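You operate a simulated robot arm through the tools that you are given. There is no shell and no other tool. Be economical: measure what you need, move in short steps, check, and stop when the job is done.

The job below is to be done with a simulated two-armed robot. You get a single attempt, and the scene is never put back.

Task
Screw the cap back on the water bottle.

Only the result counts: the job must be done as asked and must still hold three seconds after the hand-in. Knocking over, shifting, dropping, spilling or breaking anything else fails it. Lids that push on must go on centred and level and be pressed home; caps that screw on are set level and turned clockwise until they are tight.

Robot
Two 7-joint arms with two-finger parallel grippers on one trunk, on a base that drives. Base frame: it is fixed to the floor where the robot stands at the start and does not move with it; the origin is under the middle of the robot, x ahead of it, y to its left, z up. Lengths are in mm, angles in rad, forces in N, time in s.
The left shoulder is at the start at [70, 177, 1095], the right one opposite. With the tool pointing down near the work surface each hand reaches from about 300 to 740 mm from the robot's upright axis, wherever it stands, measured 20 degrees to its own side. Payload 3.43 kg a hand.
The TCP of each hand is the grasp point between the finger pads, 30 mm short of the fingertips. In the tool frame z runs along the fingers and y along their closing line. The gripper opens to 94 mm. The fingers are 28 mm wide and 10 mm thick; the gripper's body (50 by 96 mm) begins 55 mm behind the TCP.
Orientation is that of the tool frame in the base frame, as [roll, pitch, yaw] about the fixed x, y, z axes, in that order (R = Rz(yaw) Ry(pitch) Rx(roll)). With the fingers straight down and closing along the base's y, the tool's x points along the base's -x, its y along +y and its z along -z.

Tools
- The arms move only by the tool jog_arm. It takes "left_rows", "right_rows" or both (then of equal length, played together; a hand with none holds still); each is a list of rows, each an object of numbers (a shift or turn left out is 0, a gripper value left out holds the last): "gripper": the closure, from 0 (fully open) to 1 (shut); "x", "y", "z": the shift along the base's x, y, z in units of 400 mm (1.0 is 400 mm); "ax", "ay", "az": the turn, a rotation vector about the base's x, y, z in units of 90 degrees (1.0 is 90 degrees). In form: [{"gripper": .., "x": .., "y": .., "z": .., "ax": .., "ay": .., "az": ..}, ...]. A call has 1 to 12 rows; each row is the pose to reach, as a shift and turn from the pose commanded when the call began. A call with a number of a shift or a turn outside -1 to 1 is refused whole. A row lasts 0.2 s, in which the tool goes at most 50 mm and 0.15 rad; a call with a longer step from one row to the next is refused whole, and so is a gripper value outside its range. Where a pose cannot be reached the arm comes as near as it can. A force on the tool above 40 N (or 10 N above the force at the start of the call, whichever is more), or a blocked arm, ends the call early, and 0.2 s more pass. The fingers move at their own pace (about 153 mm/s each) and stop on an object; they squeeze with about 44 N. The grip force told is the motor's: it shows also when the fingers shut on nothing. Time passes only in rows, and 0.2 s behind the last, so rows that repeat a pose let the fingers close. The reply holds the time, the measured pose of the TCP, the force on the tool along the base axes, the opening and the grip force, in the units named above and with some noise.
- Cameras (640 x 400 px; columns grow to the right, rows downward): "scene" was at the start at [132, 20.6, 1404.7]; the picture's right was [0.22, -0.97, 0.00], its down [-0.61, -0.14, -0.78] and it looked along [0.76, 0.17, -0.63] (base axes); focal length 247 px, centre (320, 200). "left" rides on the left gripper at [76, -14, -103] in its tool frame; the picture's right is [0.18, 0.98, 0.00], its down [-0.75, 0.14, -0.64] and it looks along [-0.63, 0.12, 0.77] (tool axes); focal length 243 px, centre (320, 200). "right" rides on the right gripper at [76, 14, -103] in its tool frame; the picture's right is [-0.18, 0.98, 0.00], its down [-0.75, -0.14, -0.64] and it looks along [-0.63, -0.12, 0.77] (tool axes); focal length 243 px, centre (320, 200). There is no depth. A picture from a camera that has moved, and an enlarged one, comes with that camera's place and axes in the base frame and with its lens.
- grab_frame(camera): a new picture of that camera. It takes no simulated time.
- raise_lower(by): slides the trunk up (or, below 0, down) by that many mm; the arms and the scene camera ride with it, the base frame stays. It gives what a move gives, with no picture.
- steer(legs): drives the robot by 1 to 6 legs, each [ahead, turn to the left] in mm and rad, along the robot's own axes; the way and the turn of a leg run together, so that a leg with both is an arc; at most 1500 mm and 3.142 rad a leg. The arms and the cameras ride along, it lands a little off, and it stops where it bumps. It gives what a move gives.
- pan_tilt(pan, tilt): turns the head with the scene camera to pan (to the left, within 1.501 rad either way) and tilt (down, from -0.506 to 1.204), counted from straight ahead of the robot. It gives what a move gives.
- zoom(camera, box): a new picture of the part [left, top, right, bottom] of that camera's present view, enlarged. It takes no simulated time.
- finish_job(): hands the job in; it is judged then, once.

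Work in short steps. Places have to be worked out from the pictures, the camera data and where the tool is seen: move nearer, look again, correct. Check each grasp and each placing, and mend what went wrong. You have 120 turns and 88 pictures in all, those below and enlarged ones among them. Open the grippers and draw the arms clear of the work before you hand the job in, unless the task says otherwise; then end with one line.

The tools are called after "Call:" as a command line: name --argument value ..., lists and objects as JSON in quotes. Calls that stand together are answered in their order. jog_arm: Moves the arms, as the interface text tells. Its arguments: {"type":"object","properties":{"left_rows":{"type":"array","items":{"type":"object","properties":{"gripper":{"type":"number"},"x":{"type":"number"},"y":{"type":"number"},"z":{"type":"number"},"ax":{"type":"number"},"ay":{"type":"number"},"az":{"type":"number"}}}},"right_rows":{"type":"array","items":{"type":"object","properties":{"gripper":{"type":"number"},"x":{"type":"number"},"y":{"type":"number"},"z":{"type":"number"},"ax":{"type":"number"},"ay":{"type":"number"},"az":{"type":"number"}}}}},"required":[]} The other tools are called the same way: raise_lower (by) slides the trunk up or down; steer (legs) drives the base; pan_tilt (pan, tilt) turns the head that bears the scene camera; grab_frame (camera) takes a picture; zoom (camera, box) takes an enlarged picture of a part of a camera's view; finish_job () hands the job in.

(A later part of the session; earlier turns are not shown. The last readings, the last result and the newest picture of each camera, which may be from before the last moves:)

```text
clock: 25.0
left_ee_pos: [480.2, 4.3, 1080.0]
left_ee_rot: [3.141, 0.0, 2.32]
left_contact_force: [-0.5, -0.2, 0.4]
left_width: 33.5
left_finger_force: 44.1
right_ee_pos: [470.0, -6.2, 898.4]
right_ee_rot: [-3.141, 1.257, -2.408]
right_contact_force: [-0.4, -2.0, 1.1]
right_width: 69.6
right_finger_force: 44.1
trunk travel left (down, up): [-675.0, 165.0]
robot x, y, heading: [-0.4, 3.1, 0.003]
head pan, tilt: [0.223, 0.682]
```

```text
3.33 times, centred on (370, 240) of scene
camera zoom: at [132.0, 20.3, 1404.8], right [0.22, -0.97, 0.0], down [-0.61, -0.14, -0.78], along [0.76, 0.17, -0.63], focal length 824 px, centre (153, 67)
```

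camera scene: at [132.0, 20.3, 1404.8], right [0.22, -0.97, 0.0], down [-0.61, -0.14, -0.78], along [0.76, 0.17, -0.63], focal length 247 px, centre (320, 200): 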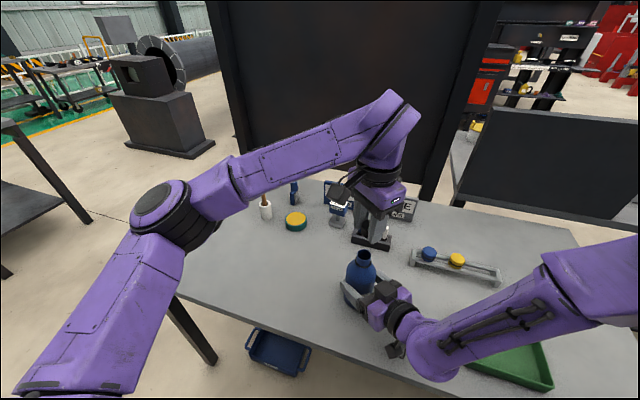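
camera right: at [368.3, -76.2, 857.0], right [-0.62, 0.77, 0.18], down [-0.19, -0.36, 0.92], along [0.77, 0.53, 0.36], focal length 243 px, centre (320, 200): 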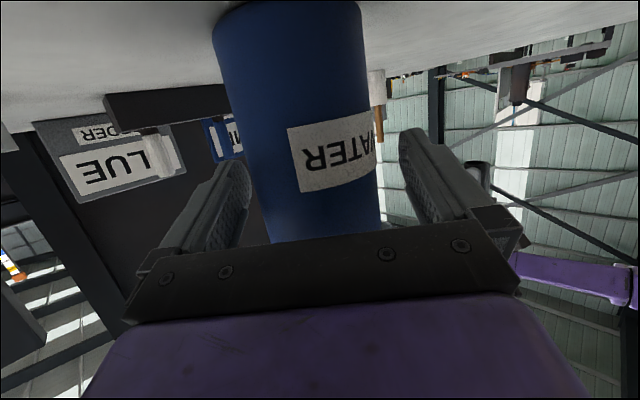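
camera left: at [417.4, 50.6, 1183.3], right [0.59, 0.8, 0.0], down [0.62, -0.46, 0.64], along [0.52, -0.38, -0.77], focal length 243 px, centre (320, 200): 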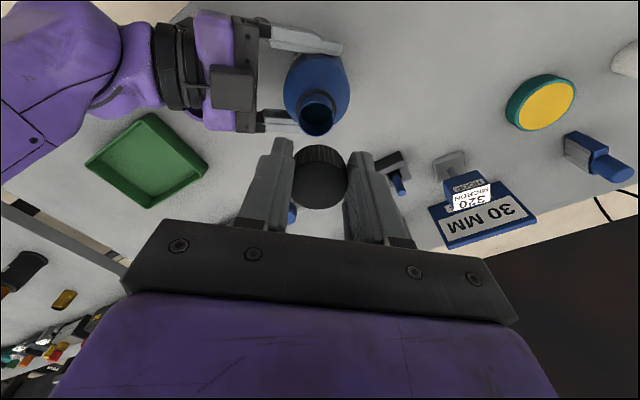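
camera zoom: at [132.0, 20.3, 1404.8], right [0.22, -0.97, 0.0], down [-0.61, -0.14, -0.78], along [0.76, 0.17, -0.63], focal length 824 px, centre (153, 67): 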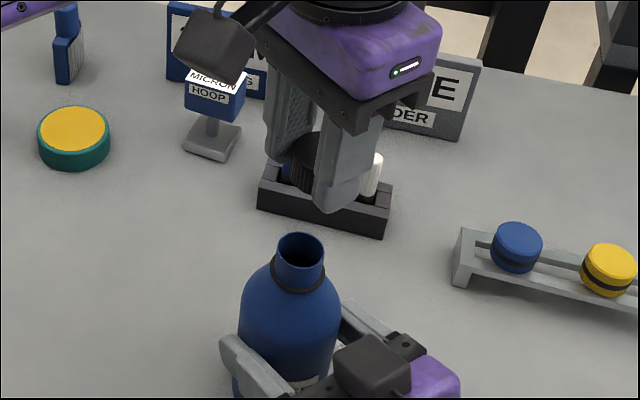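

Measured: rim centre at (478, 2.5), while the cap sits about 9 mm off the finger centre (my earlier regrip went the wrong way), at about (488.6, -2). I shift the cap over the neck by (-10.4, +4.4) and lower to just above the rim.

Call:
jog_arm --left_rows '[{"x": -0.026, "y": 0.011, "z": -0.04}, {"x": -0.026, "y": 0.011, "z": -0.09}, {"x": -0.026, "y": 0.011, "z": -0.13}, {"x": -0.026, "y": 0.011, "z": -0.13}]'

Call:
zoom --camera "scene" --box '[330, 220, 410, 300]'

Call:
zoom --camera "left" --box '[250, 80, 390, 220]'

Call:
grab_frame --camera "right"

```text
clock: 26.0
left_ee_pos: [468.8, 6.6, 1026.8]
left_ee_rot: [3.141, -0.001, 2.319]
left_contact_force: [0.3, 0.2, 0.0]
left_width: 33.3
left_finger_force: 44.2
right_ee_pos: [470.0, -4.8, 898.5]
right_ee_rot: [3.141, 1.258, -2.408]
right_contact_force: [0.2, 0.8, -0.5]
right_width: 69.8
right_finger_force: 43.3
trunk travel left (down, up): [-675.0, 165.0]
robot x, y, heading: [-0.2, 2.6, -0.003]
head pan, tilt: [0.223, 0.682]
```

```text
5.00 times, centred on (370, 260) of scene
camera zoom: at [132.2, 20.3, 1404.7], right [0.22, -0.97, 0.0], down [-0.62, -0.14, -0.78], along [0.76, 0.17, -0.63], focal length 1236 px, centre (70, -100)
```

zoom: 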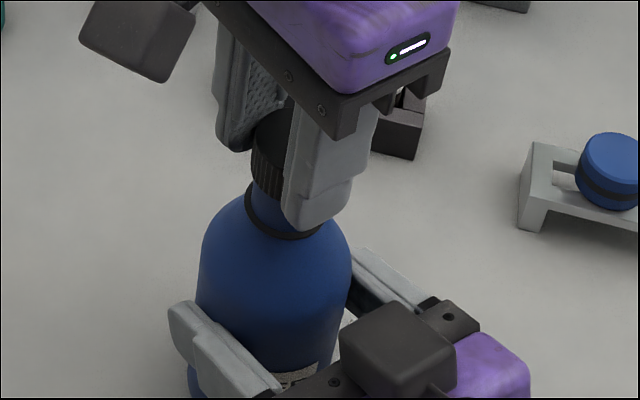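

```text
2.86 times, centred on (320, 150) of left
camera zoom: at [405.4, 53.8, 1130.7], right [0.6, 0.8, 0.0], down [0.62, -0.46, 0.64], along [0.52, -0.38, -0.77], focal length 693 px, centre (320, 343)
```

zoom: 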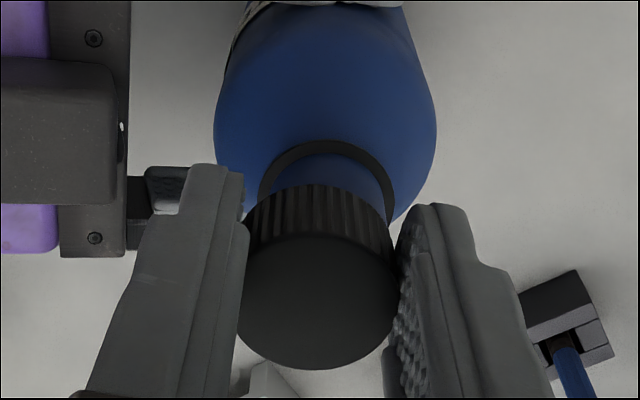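

```text
47 pictures are left
camera right: at [368.4, -76.4, 856.9], right [-0.62, 0.77, 0.17], down [-0.19, -0.36, 0.92], along [0.77, 0.53, 0.36], focal length 243 px, centre (320, 200)
```

right: 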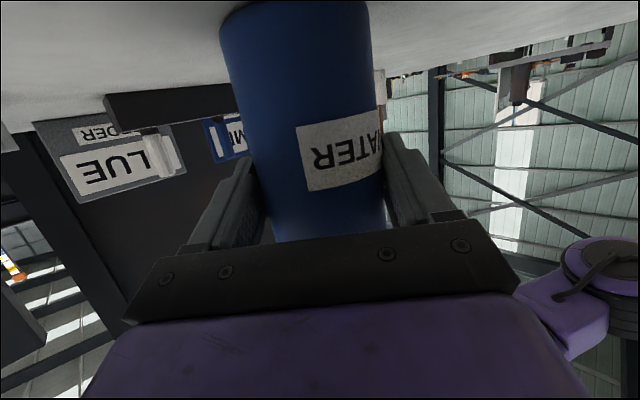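

The cap looks coaxial within about 1.5 mm. I apply a small (+1.2, +0.4) correction and lower in fine steps until the force shows contact.

Call:
jog_arm --left_rows '[{"x": 0.003, "y": 0.001, "z": -0.01}, {"x": 0.003, "y": 0.001, "z": -0.015}, {"x": 0.003, "y": 0.001, "z": -0.02}, {"x": 0.003, "y": 0.001, "z": -0.025}, {"x": 0.003, "y": 0.001, "z": -0.025}]'

Call:
zoom --camera "scene" --box '[340, 230, 400, 280]'

```text
clock: 27.2
left_ee_pos: [468.6, 7.7, 1016.6]
left_ee_rot: [3.141, 0.007, 2.315]
left_contact_force: [-1.8, -4.3, 31.6]
left_width: 33.7
left_finger_force: 44.1
right_ee_pos: [470.0, -5.7, 897.5]
right_ee_rot: [-3.14, 1.255, -2.408]
right_contact_force: [9.6, 5.7, -11.4]
right_width: 69.7
right_finger_force: 44.0
trunk travel left (down, up): [-675.0, 165.0]
robot x, y, heading: [-0.3, -0.1, -0.0]
head pan, tilt: [0.223, 0.682]
```

```text
8.00 times, centred on (370, 255) of scene
camera zoom: at [131.5, 20.6, 1405.1], right [0.22, -0.97, 0.0], down [-0.61, -0.14, -0.78], along [0.76, 0.17, -0.63], focal length 1978 px, centre (-80, -240)
```

zoom: 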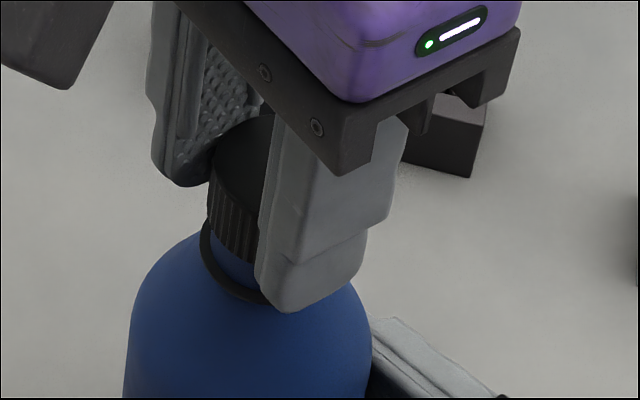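

Contact: 32 N up, at z≈1016.6. I ease off 1 mm and look whether the cap sits concentric and level.

Call:
jog_arm --left_rows '[{"z": 0.003}, {"z": 0.003}]'

Call:
zoom --camera "left" --box '[250, 80, 390, 220]'

```text
clock: 27.8
left_ee_pos: [467.2, 7.5, 1016.6]
left_ee_rot: [3.14, 0.005, 2.32]
left_contact_force: [-0.5, -3.4, 37.2]
left_width: 33.2
left_finger_force: 44.0
right_ee_pos: [468.6, -6.8, 898.2]
right_ee_rot: [-3.14, 1.258, -2.405]
right_contact_force: [8.2, 4.6, -14.5]
right_width: 69.6
right_finger_force: 44.6
trunk travel left (down, up): [-675.0, 165.0]
robot x, y, heading: [0.3, -1.2, -0.002]
head pan, tilt: [0.223, 0.682]
```

```text
2.86 times, centred on (320, 150) of left
camera zoom: at [404.7, 54.0, 1120.7], right [0.6, 0.8, 0.0], down [0.61, -0.45, 0.65], along [0.52, -0.38, -0.76], focal length 693 px, centre (320, 343)
```

zoom: 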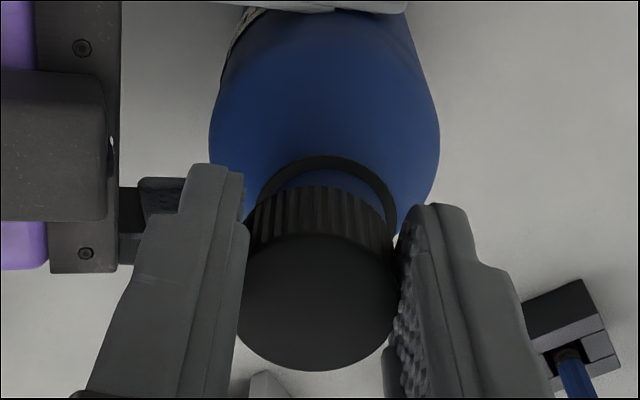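

Still pressed, and the neck ring centre lies about 1.4 mm toward the picture's right of the cap. I lift 4 mm, correct by (+0.8, +1.1), and lower again.

Call:
jog_arm --left_rows '[{"z": 0.012}, {"z": 0.012, "x": 0.002, "y": 0.0028}, {"z": 0.005, "x": 0.002, "y": 0.0028}, {"z": 0.002, "x": 0.002, "y": 0.0028}, {"z": 0.0, "x": 0.002, "y": 0.0028}]'

Call:
zoom --camera "left" --box '[270, 100, 370, 212]'

```text
clock: 29.0
left_ee_pos: [468.7, 8.8, 1017.9]
left_ee_rot: [-3.14, 0.002, 2.318]
left_contact_force: [-6.0, -3.0, 12.6]
left_width: 33.5
left_finger_force: 43.8
right_ee_pos: [469.4, -5.9, 897.9]
right_ee_rot: [-3.141, 1.257, -2.407]
right_contact_force: [7.5, 5.6, -6.4]
right_width: 69.8
right_finger_force: 44.1
trunk travel left (down, up): [-675.0, 165.0]
robot x, y, heading: [0.9, -0.7, -0.003]
head pan, tilt: [0.223, 0.682]
```

```text
3.57 times, centred on (320, 156) of left
camera zoom: at [406.1, 55.1, 1121.1], right [0.6, 0.8, 0.0], down [0.62, -0.46, 0.64], along [0.52, -0.38, -0.77], focal length 866 px, centre (320, 357)
```

zoom: 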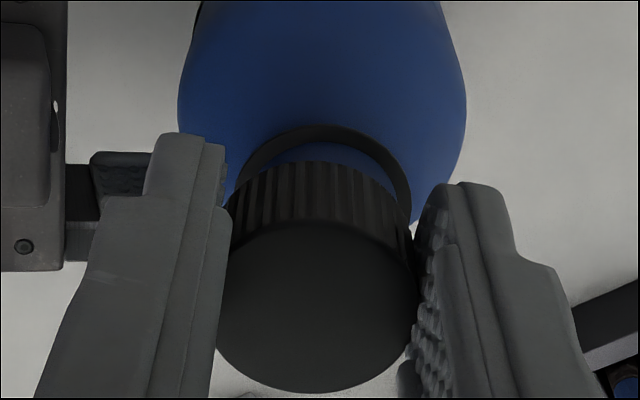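

Cap and neck are now concentric with light contact. I release, recentre the fingers on the cap axis (shift about (+8, -6)) and regrip.

Call:
jog_arm --left_rows '[{"gripper": 0.45}, {"gripper": 0.45}, {"gripper": 0.45, "x": 0.01, "y": -0.008}, {"gripper": 0.45, "x": 0.02, "y": -0.015}, {"gripper": 0.45, "x": 0.02, "y": -0.015}]'

Call:
zoom --camera "left" --box '[250, 80, 390, 220]'

Call:
zoom --camera "scene" --box '[340, 230, 400, 280]'

```text
clock: 30.2
left_ee_pos: [477.0, 2.7, 1015.1]
left_ee_rot: [-3.141, 0.001, 2.319]
left_contact_force: [-0.3, -0.1, 0.1]
left_width: 52.2
left_finger_force: 0.1
right_ee_pos: [470.5, -6.3, 898.1]
right_ee_rot: [3.141, 1.258, -2.409]
right_contact_force: [0.5, 0.3, 0.1]
right_width: 69.7
right_finger_force: 44.6
trunk travel left (down, up): [-675.0, 165.0]
robot x, y, heading: [2.1, 0.2, 0.004]
head pan, tilt: [0.223, 0.682]
```

```text
2.86 times, centred on (320, 150) of left
camera zoom: at [414.9, 48.8, 1119.9], right [0.6, 0.8, 0.0], down [0.62, -0.46, 0.64], along [0.52, -0.38, -0.77], focal length 693 px, centre (320, 343)
```

zoom: 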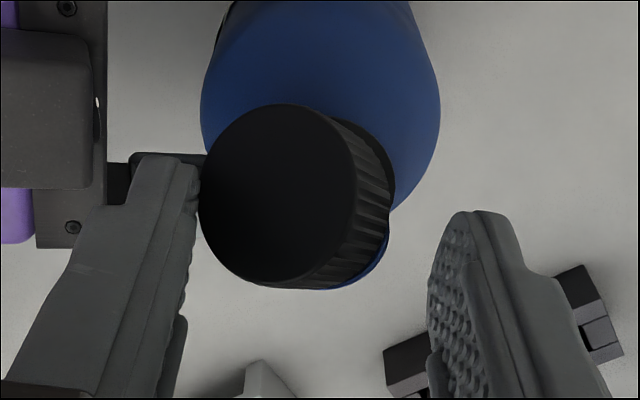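

```text
8.00 times, centred on (370, 255) of scene
camera zoom: at [132.4, 20.4, 1404.7], right [0.22, -0.97, 0.0], down [-0.62, -0.14, -0.78], along [0.76, 0.17, -0.63], focal length 1978 px, centre (-80, -240)
```

zoom: 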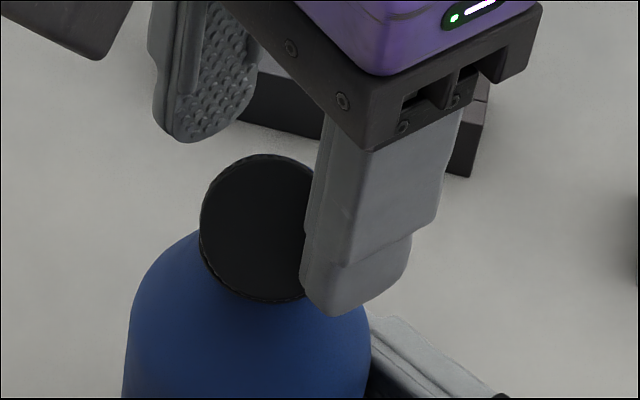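

The cap has tipped about 40° toward the robot on release and is perched on the rim. I look closely before touching anything.

Call:
zoom --camera "left" --box '[280, 95, 350, 150]'

Call:
zoom --camera "scene" --box '[355, 245, 391, 271]'

```text
7.27 times, centred on (315, 122) of left
camera zoom: at [414.9, 48.8, 1119.9], right [0.6, 0.8, 0.0], down [0.62, -0.46, 0.64], along [0.52, -0.38, -0.77], focal length 1764 px, centre (356, 764)
```

zoom: 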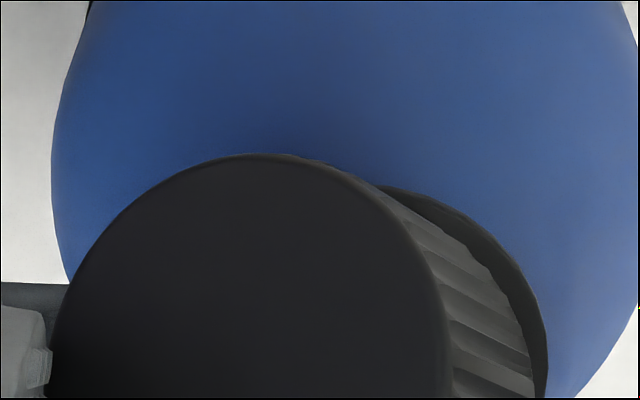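

```text
15.38 times, centred on (373, 258) of scene
camera zoom: at [132.4, 20.4, 1404.7], right [0.22, -0.97, 0.0], down [-0.62, -0.14, -0.78], along [0.76, 0.17, -0.63], focal length 3804 px, centre (-495, -692)
```

zoom: 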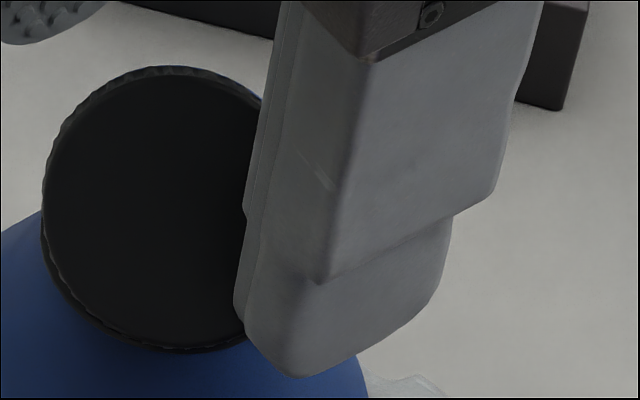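

The cap leans toward −x (roughly over (466, 6)) and the near finger just touches it. Turning the fingers CCW and shifting toward the robot relieves that contact and lets me pinch it from the sides; I try 22° CCW.

Call:
jog_arm --left_rows '[{"x": -0.008, "y": 0.002, "az": 0.06}, {"x": -0.014, "y": 0.003, "az": 0.12}, {"x": -0.018, "y": 0.004, "az": 0.18}, {"x": -0.018, "y": 0.004, "az": 0.24}, {"x": -0.018, "y": 0.004, "az": 0.24}]'

Call:
zoom --camera "left" --box '[250, 80, 390, 220]'

Call:
zoom --camera "scene" --box '[340, 230, 400, 280]'

```text
clock: 31.4
left_ee_pos: [471.0, 4.2, 1016.0]
left_ee_rot: [-3.141, 0.002, 2.697]
left_contact_force: [0.2, 0.9, -0.2]
left_width: 51.5
left_finger_force: 0.1
right_ee_pos: [470.1, -5.5, 897.2]
right_ee_rot: [3.141, 1.255, -2.408]
right_contact_force: [0.3, 0.4, 0.1]
right_width: 69.8
right_finger_force: 43.9
trunk travel left (down, up): [-675.0, 165.0]
robot x, y, heading: [0.2, -1.6, 0.001]
head pan, tilt: [0.223, 0.682]
```

```text
2.86 times, centred on (320, 150) of left
camera zoom: at [395.5, 24.3, 1119.8], right [0.26, 0.97, 0.0], down [0.74, -0.2, 0.64], along [0.62, -0.16, -0.77], focal length 693 px, centre (320, 343)
```

zoom: 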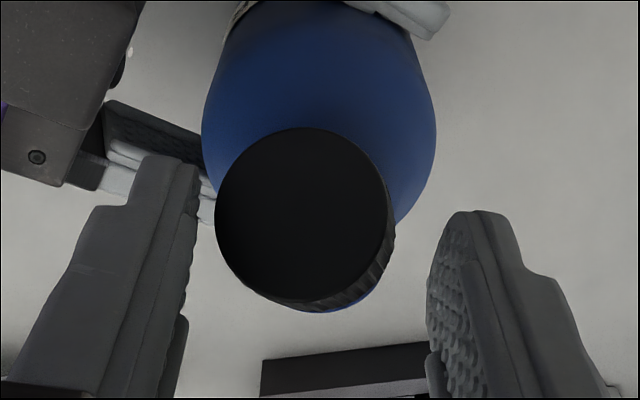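

```text
8.00 times, centred on (370, 255) of scene
camera zoom: at [132.2, 20.3, 1404.7], right [0.22, -0.97, 0.0], down [-0.62, -0.14, -0.78], along [0.76, 0.17, -0.63], focal length 1978 px, centre (-80, -240)
```

zoom: 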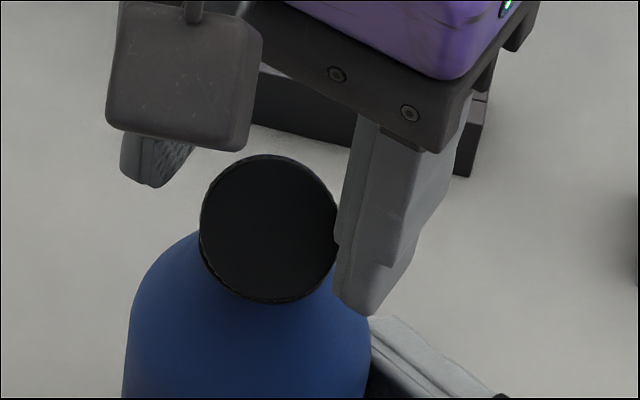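

The cap stayed put, so it is stable, and the hand reached 25° off. I turn 10° more CCW, lower the fingertips beside the cap's middle, and check.

Call:
jog_arm --left_rows '[{"az": 0.08, "z": -0.01}, {"az": 0.13, "z": -0.02}, {"az": 0.13, "z": -0.024}, {"az": 0.13, "z": -0.024}]'

Call:
zoom --camera "left" --box '[250, 80, 390, 220]'

```text
clock: 32.4
left_ee_pos: [470.0, 4.4, 1005.5]
left_ee_rot: [-3.141, 0.001, 2.903]
left_contact_force: [0.2, 0.5, -0.1]
left_width: 51.8
left_finger_force: 0.1
right_ee_pos: [470.3, -4.2, 898.3]
right_ee_rot: [-3.141, 1.256, -2.407]
right_contact_force: [0.3, -0.2, 0.9]
right_width: 69.7
right_finger_force: 43.9
trunk travel left (down, up): [-675.0, 165.0]
robot x, y, heading: [-0.7, -0.5, -0.001]
head pan, tilt: [0.223, 0.682]
```

```text
2.86 times, centred on (320, 150) of left
camera zoom: at [392.2, 8.6, 1110.2], right [0.06, 1.0, 0.0], down [0.77, -0.04, 0.64], along [0.64, -0.04, -0.77], focal length 693 px, centre (320, 343)
```

zoom: 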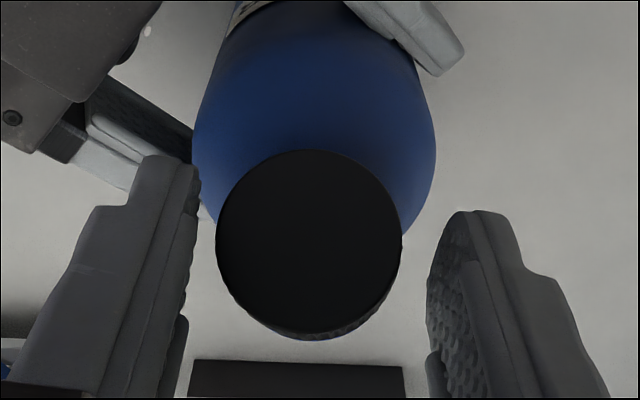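

Well placed at only 14° off. I close gently on the cap's sides.

Call:
jog_arm --left_rows '[{"gripper": 0.52}, {"gripper": 0.56}, {"gripper": 0.6}, {"gripper": 0.64}, {"gripper": 0.8}, {"gripper": 1.0}, {"gripper": 1.0}]'

Call:
zoom --camera "left" --box '[250, 80, 390, 220]'

Call:
zoom --camera "scene" --box '[340, 230, 400, 280]'

```text
clock: 34.0
left_ee_pos: [468.7, 2.8, 1005.5]
left_ee_rot: [3.141, 0.0, 2.9]
left_contact_force: [-3.6, -6.7, 2.1]
left_width: 34.8
left_finger_force: 44.0
right_ee_pos: [470.0, -6.5, 898.1]
right_ee_rot: [-3.141, 1.255, -2.406]
right_contact_force: [4.2, 6.0, 0.6]
right_width: 69.5
right_finger_force: 44.0
trunk travel left (down, up): [-675.0, 165.0]
robot x, y, heading: [-2.8, -0.4, 0.004]
head pan, tilt: [0.223, 0.682]
```

```text
2.86 times, centred on (320, 150) of left
camera zoom: at [392.0, 8.5, 1110.4], right [0.06, 1.0, 0.0], down [0.77, -0.04, 0.64], along [0.64, -0.04, -0.77], focal length 693 px, centre (320, 343)
```

zoom: 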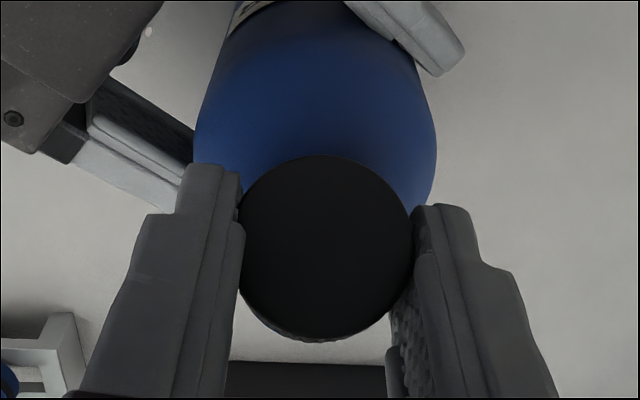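

```text
8.00 times, centred on (370, 255) of scene
camera zoom: at [132.1, 20.3, 1404.7], right [0.22, -0.97, 0.0], down [-0.61, -0.14, -0.78], along [0.76, 0.17, -0.63], focal length 1978 px, centre (-80, -240)
```

zoom: 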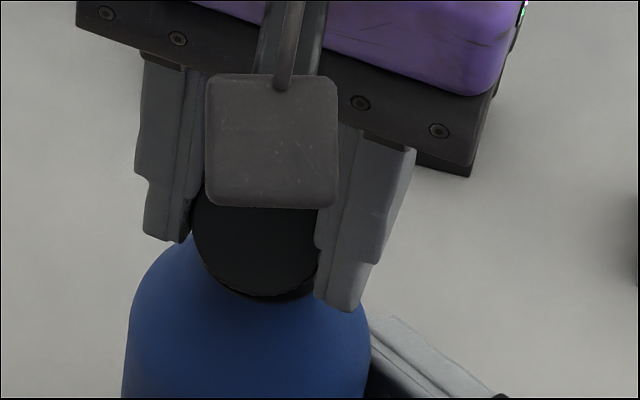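

Gripped squarely (34.8 mm) with the cap leaning about 39° in the pad plane. I'll restart cleanly: lift, carry to a free table spot near (480, 150), tilt the tool 30° to bring the cap nearly level and set it down to regrip. First lift and move.

Call:
jog_arm --left_rows '[{"z": 0.03}, {"z": 0.08}, {"z": 0.15}, {"z": 0.17, "y": 0.1}, {"z": 0.17, "y": 0.2}, {"z": 0.17, "y": 0.3, "x": 0.02}, {"z": 0.17, "y": 0.37, "x": 0.03}, {"z": 0.17, "y": 0.37, "x": 0.03}]'

Call:
grab_frame --camera "scene"

Call:
grab_frame --camera "left"

```text
clock: 35.8
left_ee_pos: [483.1, 154.5, 1072.8]
left_ee_rot: [-3.142, 0.002, 2.899]
left_contact_force: [-0.9, -0.6, -0.1]
left_width: 34.7
left_finger_force: 44.6
right_ee_pos: [468.4, -7.1, 898.6]
right_ee_rot: [-3.14, 1.256, -2.407]
right_contact_force: [-1.4, 0.5, 0.8]
right_width: 69.7
right_finger_force: 43.8
trunk travel left (down, up): [-675.0, 165.0]
robot x, y, heading: [-0.8, 3.0, -0.004]
head pan, tilt: [0.223, 0.682]
```

```text
34 pictures are left
camera scene: at [132.0, 20.3, 1404.7], right [0.22, -0.97, 0.0], down [-0.61, -0.14, -0.78], along [0.76, 0.17, -0.63], focal length 247 px, centre (320, 200)
```

scene: 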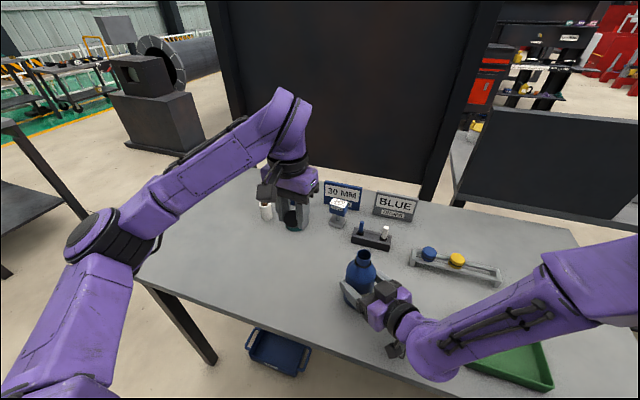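

```text
33 pictures are left
camera left: at [405.0, 159.1, 1177.0], right [0.06, 1.0, 0.0], down [0.76, -0.04, 0.64], along [0.64, -0.04, -0.77], focal length 243 px, centre (320, 200)
```

left: 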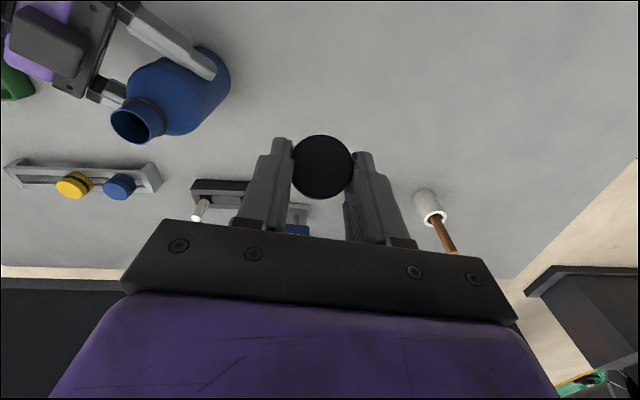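

Cap held, spot clear. I tilt 30° and descend to TCP z≈857.

Call:
jog_arm --left_rows '[{"ax": 0.02, "ay": 0.081, "z": -0.06}, {"ax": 0.04, "ay": 0.162, "z": -0.12}, {"ax": 0.06, "ay": 0.243, "z": -0.2}, {"ax": 0.0797, "ay": 0.3237, "z": -0.3}, {"ax": 0.0797, "ay": 0.3237, "z": -0.4}, {"ax": 0.0797, "ay": 0.3237, "z": -0.48}, {"ax": 0.0797, "ay": 0.3237, "z": -0.52}, {"ax": 0.0797, "ay": 0.3237, "z": -0.54}, {"ax": 0.0797, "ay": 0.3237, "z": -0.54}]'

Call:
zoom --camera "scene" --box '[240, 200, 340, 300]'

```text
clock: 37.8
left_ee_pos: [481.6, 151.2, 857.5]
left_ee_rot: [-3.141, -0.523, 2.9]
left_contact_force: [0.5, 0.2, 0.8]
left_width: 34.3
left_finger_force: 43.9
right_ee_pos: [470.3, -7.1, 898.5]
right_ee_rot: [-3.141, 1.258, -2.409]
right_contact_force: [1.6, -0.6, -0.4]
right_width: 69.4
right_finger_force: 43.8
trunk travel left (down, up): [-675.0, 165.0]
robot x, y, heading: [-0.3, -2.4, -0.001]
head pan, tilt: [0.223, 0.682]
```

```text
4.00 times, centred on (290, 250) of scene
camera zoom: at [132.2, 20.3, 1404.7], right [0.22, -0.97, 0.0], down [-0.62, -0.14, -0.78], along [0.76, 0.17, -0.63], focal length 989 px, centre (440, 0)
```

zoom: 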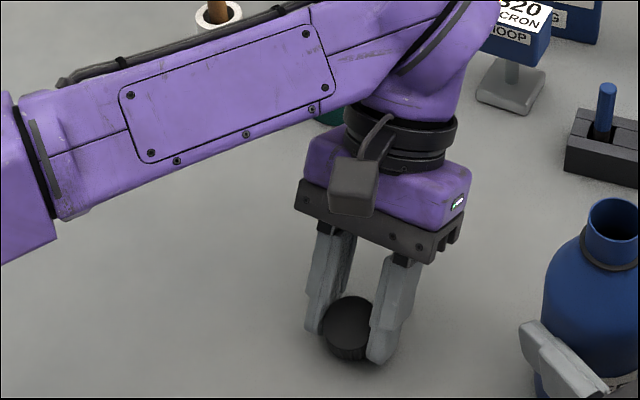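

The cap is almost level just above the table. I lower 3 mm more, release, and raise.

Call:
jog_arm --left_rows '[{"z": -0.004}, {"z": -0.008}, {"z": -0.008, "gripper": 0.3}, {"z": -0.008, "gripper": 0}, {"z": -0.008, "gripper": 0}, {"z": 0.05, "gripper": 0}, {"z": 0.13, "gripper": 0}, {"z": 0.13, "gripper": 0, "ax": -0.02, "ay": -0.081}, {"z": 0.13, "gripper": 0, "ax": -0.04, "ay": -0.162}, {"z": 0.13, "gripper": 0, "ax": -0.06, "ay": -0.243}, {"z": 0.13, "gripper": 0, "ax": -0.0797, "ay": -0.3237}, {"z": 0.13, "gripper": 0, "ax": -0.0797, "ay": -0.3237}]'

Call:
grab_frame --camera "left"

```text
clock: 40.4
left_ee_pos: [482.8, 151.0, 911.3]
left_ee_rot: [-3.141, 0.001, 2.899]
left_contact_force: [0.2, -0.8, 0.0]
left_width: 94.0
left_finger_force: 0.0
right_ee_pos: [469.2, -5.9, 897.9]
right_ee_rot: [-3.141, 1.256, -2.407]
right_contact_force: [-1.5, -1.6, 0.6]
right_width: 69.5
right_finger_force: 44.4
trunk travel left (down, up): [-675.0, 165.0]
robot x, y, heading: [-1.5, -0.3, 0.002]
head pan, tilt: [0.223, 0.682]
```

```text
31 pictures are left
camera left: at [403.9, 156.2, 1014.6], right [0.06, 1.0, 0.0], down [0.76, -0.04, 0.64], along [0.64, -0.04, -0.77], focal length 243 px, centre (320, 200)
```

left: 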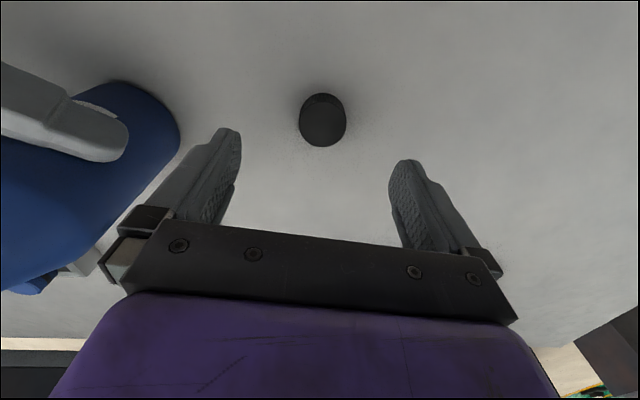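

The cap lies flat on the table at about (477, 153). To avoid a biased alignment, I first calibrate with the empty hand: put the half-open fingers around the neck at the same depth a held cap would have, and see where the rim appears in the left picture.

Call:
jog_arm --left_rows '[{"z": 0.12, "gripper": 0.45}, {"z": 0.24}, {"z": 0.37}, {"z": 0.37, "y": -0.12}, {"z": 0.37, "y": -0.24, "x": -0.01}, {"z": 0.37, "y": -0.35, "x": -0.0112}, {"z": 0.37, "y": -0.371, "x": -0.0112}, {"z": 0.3, "y": -0.371, "x": -0.0112}, {"z": 0.24, "y": -0.371, "x": -0.0112}, {"z": 0.23, "y": -0.371, "x": -0.0112}, {"z": 0.23, "y": -0.371, "x": -0.0112}]'

Call:
zoom --camera "left" --box '[250, 110, 390, 220]'

```text
refused: row 3 steps farther than a row can; nothing moved
```

```text
3.64 times, centred on (320, 165) of left
camera zoom: at [403.9, 156.2, 1014.6], right [0.06, 1.0, 0.0], down [0.76, -0.04, 0.64], along [0.64, -0.04, -0.77], focal length 882 px, centre (320, 327)
```

zoom: 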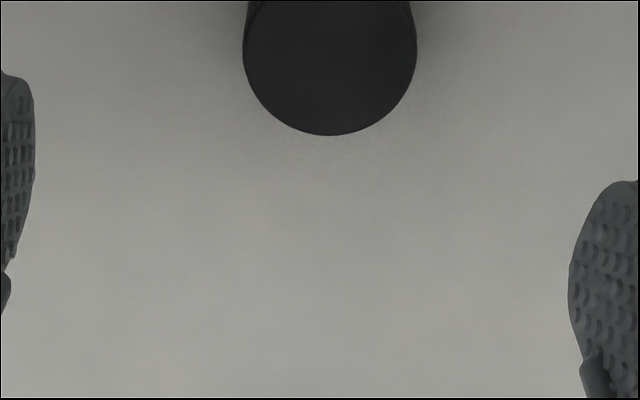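

One row was just over the step limit; I resend it with a smaller step.

Call:
jog_arm --left_rows '[{"z": 0.12, "gripper": 0.45}, {"z": 0.24}, {"z": 0.36}, {"z": 0.36, "y": -0.12}, {"z": 0.36, "y": -0.24, "x": -0.01}, {"z": 0.36, "y": -0.35, "x": -0.0112}, {"z": 0.36, "y": -0.371, "x": -0.0112}, {"z": 0.3, "y": -0.371, "x": -0.0112}, {"z": 0.24, "y": -0.371, "x": -0.0112}, {"z": 0.23, "y": -0.371, "x": -0.0112}, {"z": 0.23, "y": -0.371, "x": -0.0112}]'

Call:
zoom --camera "left" --box '[250, 110, 390, 220]'

```text
clock: 42.8
left_ee_pos: [477.5, 2.6, 1000.9]
left_ee_rot: [3.141, 0.001, 2.901]
left_contact_force: [0.1, -0.9, 0.5]
left_width: 51.5
left_finger_force: 0.0
right_ee_pos: [469.6, -5.9, 899.3]
right_ee_rot: [-3.14, 1.256, -2.407]
right_contact_force: [-0.9, 0.3, 0.6]
right_width: 69.5
right_finger_force: 44.2
trunk travel left (down, up): [-675.0, 165.0]
robot x, y, heading: [-1.4, -0.9, 0.0]
head pan, tilt: [0.223, 0.682]
```

```text
3.64 times, centred on (320, 165) of left
camera zoom: at [400.2, 7.6, 1105.5], right [0.06, 1.0, 0.0], down [0.76, -0.04, 0.64], along [0.64, -0.04, -0.77], focal length 882 px, centre (320, 327)
```

zoom: 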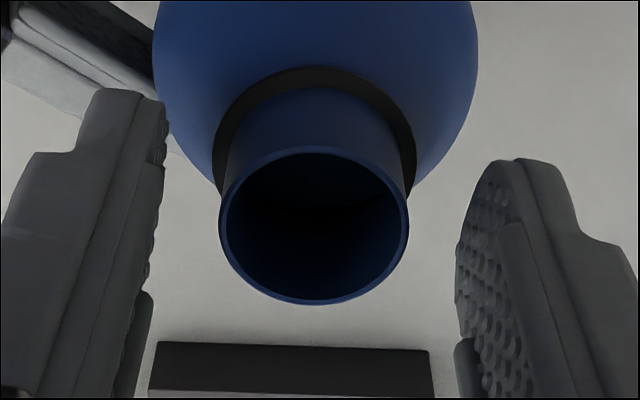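

The rim shows at depth +15 mm within about 1 mm of the tool axis (axis ≈ TCP + (0.65, −1.0)), so this pose is a reliable reference P0. Now back to the cap, which is at P0 + (0.5, 151), keeping the same wrist yaw.

Call:
jog_arm --left_rows '[{"z": 0.08}, {"z": 0.15}, {"z": 0.15, "y": 0.12}, {"z": 0.15, "y": 0.24}, {"z": 0.15, "y": 0.36}, {"z": 0.1, "y": 0.378, "x": 0.001, "gripper": 0.35}, {"z": 0.0, "y": 0.378, "x": 0.001}, {"z": -0.1, "y": 0.378, "x": 0.001}, {"z": -0.2, "y": 0.378, "x": 0.001}, {"z": -0.28, "y": 0.378, "x": 0.001}, {"z": -0.32, "y": 0.378, "x": 0.001}, {"z": -0.32, "y": 0.378, "x": 0.001}]'

Call:
zoom --camera "left" --box '[250, 110, 390, 220]'

```text
clock: 45.4
left_ee_pos: [477.9, 156.1, 872.8]
left_ee_rot: [3.141, 0.002, 2.901]
left_contact_force: [0.0, 0.3, -0.3]
left_width: 60.9
left_finger_force: 0.2
right_ee_pos: [469.5, -5.4, 898.6]
right_ee_rot: [3.14, 1.257, -2.408]
right_contact_force: [-0.2, -1.0, -0.3]
right_width: 69.5
right_finger_force: 44.7
trunk travel left (down, up): [-675.0, 165.0]
robot x, y, heading: [-3.0, -1.3, -0.009]
head pan, tilt: [0.223, 0.682]
```

```text
3.64 times, centred on (320, 165) of left
camera zoom: at [401.0, 160.3, 977.4], right [0.06, 1.0, 0.0], down [0.76, -0.04, 0.64], along [0.64, -0.04, -0.77], focal length 882 px, centre (320, 327)
```

zoom: 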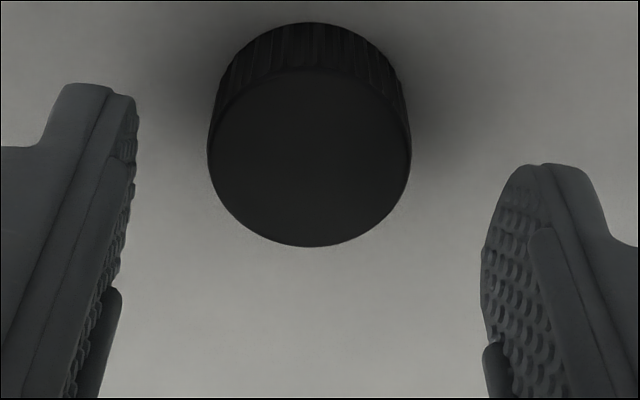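

The cap is within about 1 mm of the tool axis. I descend 19 mm and grip, then lift slightly and verify the cap's place in the grip.

Call:
jog_arm --left_rows '[{"z": -0.03}, {"z": -0.0475}, {"z": -0.0475}, {"z": -0.0475, "gripper": 0.5}, {"z": -0.0475, "gripper": 0.6}, {"z": -0.0475, "gripper": 1}, {"z": -0.0475, "gripper": 1}, {"z": -0.0475, "gripper": 1}, {"z": 0.02, "gripper": 1}, {"z": 0.1}, {"z": 0.1}]'

Call:
zoom --camera "left" --box '[250, 110, 390, 220]'

```text
clock: 47.8
left_ee_pos: [479.6, 154.5, 913.1]
left_ee_rot: [3.14, 0.0, 2.902]
left_contact_force: [-0.8, -0.9, -0.7]
left_width: 33.9
left_finger_force: 43.9
right_ee_pos: [469.2, -6.5, 897.8]
right_ee_rot: [3.141, 1.257, -2.409]
right_contact_force: [-0.1, -0.3, 0.1]
right_width: 69.7
right_finger_force: 44.3
trunk travel left (down, up): [-675.0, 165.0]
robot x, y, heading: [0.5, -1.4, 0.001]
head pan, tilt: [0.223, 0.682]
```

```text
3.64 times, centred on (320, 165) of left
camera zoom: at [401.4, 159.0, 1017.6], right [0.06, 1.0, 0.0], down [0.76, -0.04, 0.64], along [0.64, -0.04, -0.77], focal length 882 px, centre (320, 327)
```

zoom: 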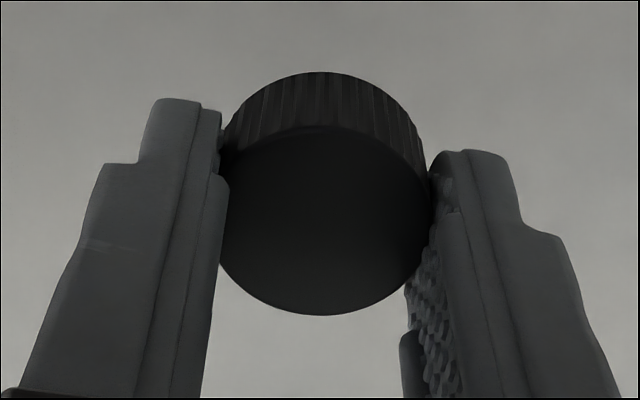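

The cap is held centred and level. Comparing with the rim's reference picture, the TCP should be at P0 + (0.5, −1.6). I carry it there and hover 6 mm above contact height.

Call:
jog_arm --left_rows '[{"z": 0.1}, {"z": 0.2}, {"z": 0.3}, {"z": 0.37}, {"z": 0.37, "y": -0.1}, {"z": 0.37, "y": -0.2}, {"z": 0.37, "y": -0.3}, {"z": 0.37, "y": -0.382}, {"z": 0.33, "y": -0.382}, {"z": 0.285, "y": -0.382}, {"z": 0.285, "y": -0.382}]'

Call:
zoom --camera "left" --box '[250, 110, 390, 220]'

Call:
zoom --camera "scene" --box '[340, 230, 400, 280]'

```text
clock: 50.2
left_ee_pos: [475.5, 2.2, 1027.3]
left_ee_rot: [3.14, 0.002, 2.901]
left_contact_force: [-0.4, -0.9, -0.5]
left_width: 33.9
left_finger_force: 44.8
right_ee_pos: [469.9, -5.7, 898.6]
right_ee_rot: [-3.14, 1.257, -2.408]
right_contact_force: [0.1, -0.1, 0.1]
right_width: 69.6
right_finger_force: 44.0
trunk travel left (down, up): [-675.0, 165.0]
robot x, y, heading: [-1.3, 1.4, 0.002]
head pan, tilt: [0.223, 0.682]
```

```text
3.64 times, centred on (320, 165) of left
camera zoom: at [398.2, 6.3, 1132.5], right [0.06, 1.0, 0.0], down [0.76, -0.04, 0.64], along [0.64, -0.04, -0.77], focal length 882 px, centre (320, 327)
```

zoom: 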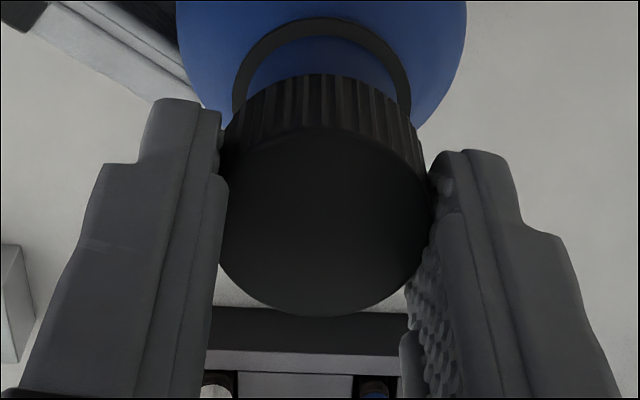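

```text
8.00 times, centred on (370, 255) of scene
camera zoom: at [132.1, 20.4, 1404.7], right [0.22, -0.97, 0.0], down [-0.61, -0.14, -0.78], along [0.76, 0.17, -0.63], focal length 1978 px, centre (-80, -240)
```

zoom: 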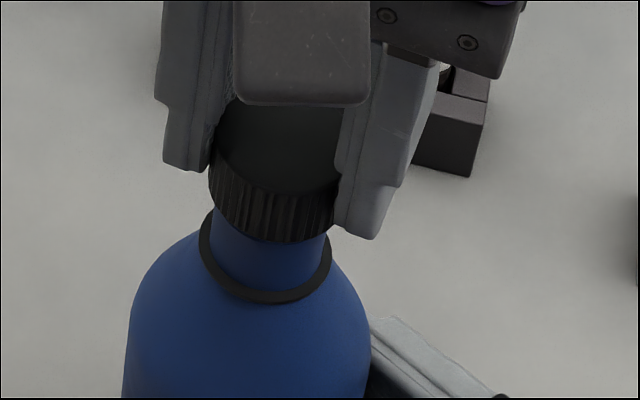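

Cap, neck and ring are coaxial in both views. I lower in fine steps, watching the force.

Call:
jog_arm --left_rows '[{"z": -0.008}, {"z": -0.014}, {"z": -0.018}, {"z": -0.021}, {"z": -0.021}]'

```text
clock: 51.4
left_ee_pos: [478.2, 2.9, 1019.2]
left_ee_rot: [3.141, 0.001, 2.901]
left_contact_force: [0.3, 0.4, -0.1]
left_width: 34.1
left_finger_force: 44.6
right_ee_pos: [469.1, -6.7, 899.0]
right_ee_rot: [3.141, 1.257, -2.408]
right_contact_force: [-1.0, 0.5, 0.6]
right_width: 69.8
right_finger_force: 43.8
trunk travel left (down, up): [-675.0, 165.0]
robot x, y, heading: [-1.5, 1.3, 0.006]
head pan, tilt: [0.223, 0.682]
```

No contact yet at 1019; I continue down in about 1 mm steps.

Call:
jog_arm --left_rows '[{"z": -0.003}, {"z": -0.006}, {"z": -0.009}, {"z": -0.012}, {"z": -0.015}, {"z": -0.018}]'

```text
clock: 52.8
left_ee_pos: [477.4, 2.2, 1012.5]
left_ee_rot: [-3.142, -0.001, 2.901]
left_contact_force: [-0.1, 1.1, -0.1]
left_width: 33.9
left_finger_force: 43.7
right_ee_pos: [469.7, -5.8, 898.6]
right_ee_rot: [-3.142, 1.256, -2.408]
right_contact_force: [-0.2, 0.6, 0.2]
right_width: 69.7
right_finger_force: 44.4
trunk travel left (down, up): [-675.0, 165.0]
robot x, y, heading: [0.4, 2.4, -0.004]
head pan, tilt: [0.223, 0.682]
```

The cap has passed the former contact height without force, so the neck is inside the cap now. I continue down until contact.

Call:
jog_arm --left_rows '[{"z": -0.003}, {"z": -0.006}, {"z": -0.009}, {"z": -0.012}, {"z": -0.015}, {"z": -0.018}]'

Call:
zoom --camera "scene" --box '[340, 230, 400, 280]'

```text
clock: 54.2
left_ee_pos: [476.8, 3.1, 1008.0]
left_ee_rot: [-3.139, 0.002, 2.897]
left_contact_force: [-9.5, -8.5, 22.0]
left_width: 34.0
left_finger_force: 44.2
right_ee_pos: [469.7, -6.7, 898.5]
right_ee_rot: [-3.139, 1.259, -2.406]
right_contact_force: [13.5, 9.3, -8.2]
right_width: 69.4
right_finger_force: 43.6
trunk travel left (down, up): [-675.0, 165.0]
robot x, y, heading: [-3.2, -2.4, 0.003]
head pan, tilt: [0.223, 0.682]
```

```text
8.00 times, centred on (370, 255) of scene
camera zoom: at [131.7, 20.5, 1405.0], right [0.22, -0.97, 0.0], down [-0.61, -0.14, -0.78], along [0.76, 0.17, -0.63], focal length 1978 px, centre (-80, -240)
```

zoom: 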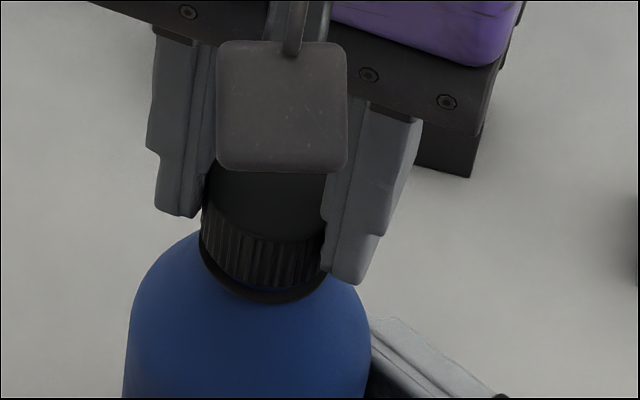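

Contact at z≈1008 with 22 N, the cap well over the neck and level. I now turn clockwise about 80°, keeping light pressure.

Call:
jog_arm --left_rows '[{"az": -0.09}, {"az": -0.18}, {"az": -0.27}, {"az": -0.36}, {"az": -0.45, "z": -0.001}, {"az": -0.54, "z": -0.001}, {"az": -0.63, "z": -0.001}, {"az": -0.72, "z": -0.002}, {"az": -0.81, "z": -0.002}, {"az": -0.9, "z": -0.002}, {"az": -0.9, "z": -0.002}]'

```text
clock: 56.6
left_ee_pos: [478.1, 2.6, 1005.7]
left_ee_rot: [3.14, 0.001, 1.485]
left_contact_force: [-8.2, 3.0, 32.1]
left_width: 33.9
left_finger_force: 43.8
right_ee_pos: [469.3, -6.1, 899.1]
right_ee_rot: [-3.14, 1.256, -2.408]
right_contact_force: [12.1, -2.8, -14.4]
right_width: 69.7
right_finger_force: 44.3
trunk travel left (down, up): [-675.0, 165.0]
robot x, y, heading: [-4.3, -2.2, -0.001]
head pan, tilt: [0.223, 0.682]
```

Turned 81° and came down about 2 mm, no stop. I keep turning clockwise as far as the wrist allows.

Call:
jog_arm --left_rows '[{"az": -0.09}, {"az": -0.18}, {"az": -0.27, "z": -0.001}, {"az": -0.36, "z": -0.001}, {"az": -0.45, "z": -0.001}, {"az": -0.54, "z": -0.002}, {"az": -0.63, "z": -0.002}, {"az": -0.72, "z": -0.002}, {"az": -0.81, "z": -0.002}, {"az": -0.9, "z": -0.002}, {"az": -0.98, "z": -0.002}, {"az": -0.98, "z": -0.002}]'

Call:
zoom --camera "scene" --box '[330, 220, 410, 300]'

```text
clock: 59.2
left_ee_pos: [479.1, 1.0, 1004.0]
left_ee_rot: [3.141, 0.001, -0.054]
left_contact_force: [-0.9, -1.1, 6.3]
left_width: 34.0
left_finger_force: 44.2
right_ee_pos: [469.8, -6.8, 897.3]
right_ee_rot: [3.14, 1.257, -2.408]
right_contact_force: [0.6, 0.0, -2.1]
right_width: 69.6
right_finger_force: 43.9
trunk travel left (down, up): [-675.0, 165.0]
robot x, y, heading: [-1.8, -1.2, 0.001]
head pan, tilt: [0.223, 0.682]
```

```text
5.00 times, centred on (370, 260) of scene
camera zoom: at [131.9, 20.3, 1404.7], right [0.22, -0.97, 0.0], down [-0.61, -0.14, -0.78], along [0.76, 0.17, -0.63], focal length 1236 px, centre (70, -100)
```

zoom: 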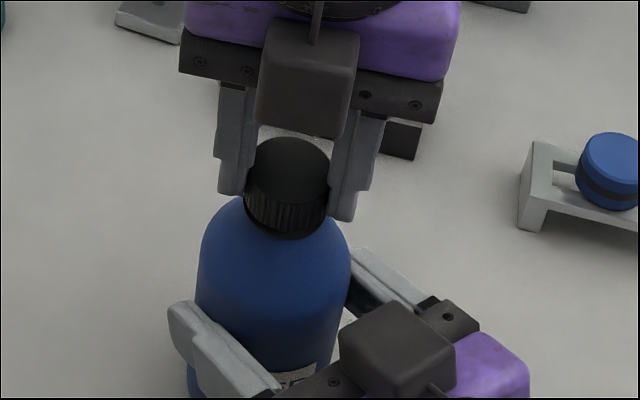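

169° turned in total, the cap threading down (force dropped to 6 N). I continue clockwise.

Call:
jog_arm --left_rows '[{"az": -0.09}, {"az": -0.18}, {"az": -0.27, "z": -0.001}, {"az": -0.36, "z": -0.001}, {"az": -0.45, "z": -0.002}, {"az": -0.54, "z": -0.002}, {"az": -0.63, "z": -0.003}, {"az": -0.72, "z": -0.003}, {"az": -0.81, "z": -0.004}, {"az": -0.9, "z": -0.004}, {"az": -0.98, "z": -0.004}, {"az": -0.98, "z": -0.004}]'

```text
clock: 61.8
left_ee_pos: [478.3, 2.5, 1004.1]
left_ee_rot: [3.141, 0.0, -1.592]
left_contact_force: [0.8, -10.7, 3.3]
left_width: 33.8
left_finger_force: 43.6
right_ee_pos: [470.5, -4.7, 897.5]
right_ee_rot: [-3.14, 1.256, -2.406]
right_contact_force: [-0.2, 13.3, 1.0]
right_width: 69.7
right_finger_force: 43.8
trunk travel left (down, up): [-675.0, 165.0]
robot x, y, heading: [-0.4, 0.7, -0.001]
head pan, tilt: [0.223, 0.682]
```

z held at 1004 during the last quarter turn: it may be tight with the fingers slipping. I look at the cap seat and at the label for bottle rotation.

Call:
zoom --camera "scene" --box '[340, 230, 400, 280]'

Call:
grab_frame --camera "right"

```text
8.00 times, centred on (370, 255) of scene
camera zoom: at [131.6, 20.6, 1404.8], right [0.22, -0.97, 0.0], down [-0.61, -0.14, -0.78], along [0.76, 0.17, -0.63], focal length 1978 px, centre (-80, -240)
```

zoom: 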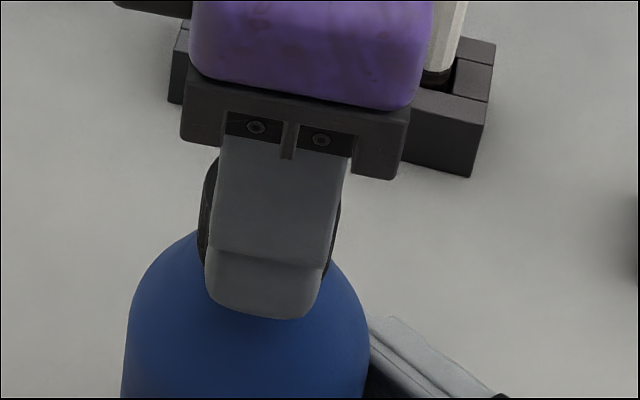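

```text
21 pictures are left
camera right: at [368.1, -76.0, 857.2], right [-0.62, 0.77, 0.17], down [-0.19, -0.36, 0.91], along [0.77, 0.53, 0.36], focal length 243 px, centre (320, 200)
```

right: 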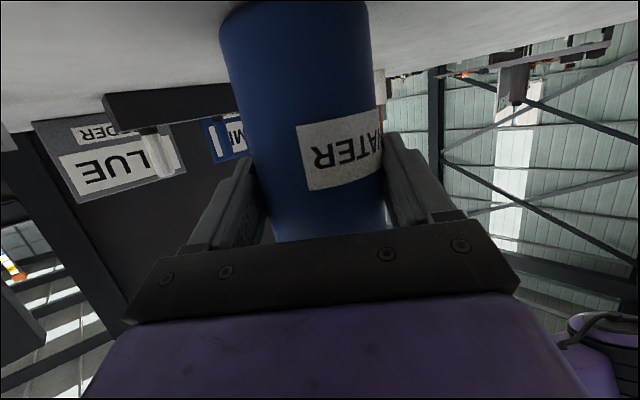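

The bottle has not turned. To make sure it's tight, I open slightly, raise clear of the cap, inspect it, and wind the wrist back for another stroke.

Call:
jog_arm --left_rows '[{"gripper": 0.55}, {"gripper": 0.55}, {"z": 0.03}, {"z": 0.09}, {"z": 0.09, "az": 0.09}, {"z": 0.09, "az": 0.18}, {"z": 0.09, "az": 0.27}, {"z": 0.09, "az": 0.36}, {"z": 0.09, "az": 0.45}, {"z": 0.09, "az": 0.54}, {"z": 0.09, "az": 0.63}, {"z": 0.09, "az": 0.72}]'

Call:
zoom --camera "scene" --box '[340, 230, 400, 280]'

```text
clock: 64.4
left_ee_pos: [476.8, 1.3, 1038.6]
left_ee_rot: [3.139, 0.001, -0.459]
left_contact_force: [-0.6, 0.1, -1.2]
left_width: 42.3
left_finger_force: 0.2
right_ee_pos: [469.4, -4.9, 898.3]
right_ee_rot: [3.141, 1.257, -2.409]
right_contact_force: [2.5, -2.7, 4.7]
right_width: 69.5
right_finger_force: 43.9
trunk travel left (down, up): [-675.0, 165.0]
robot x, y, heading: [-0.8, 5.4, 0.002]
head pan, tilt: [0.223, 0.682]
```

```text
8.00 times, centred on (370, 255) of scene
camera zoom: at [131.7, 19.6, 1404.8], right [0.22, -0.97, 0.0], down [-0.61, -0.14, -0.78], along [0.76, 0.17, -0.63], focal length 1978 px, centre (-80, -240)
```

zoom: 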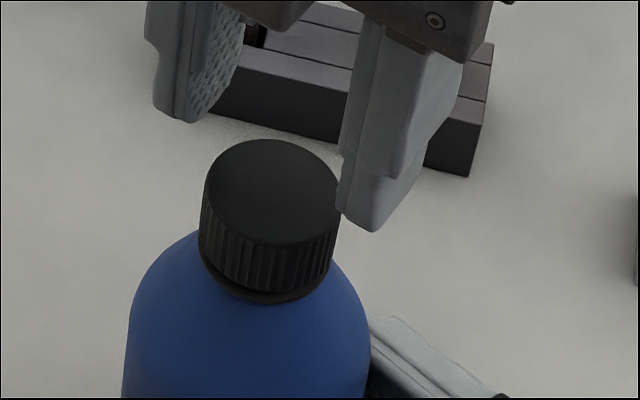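

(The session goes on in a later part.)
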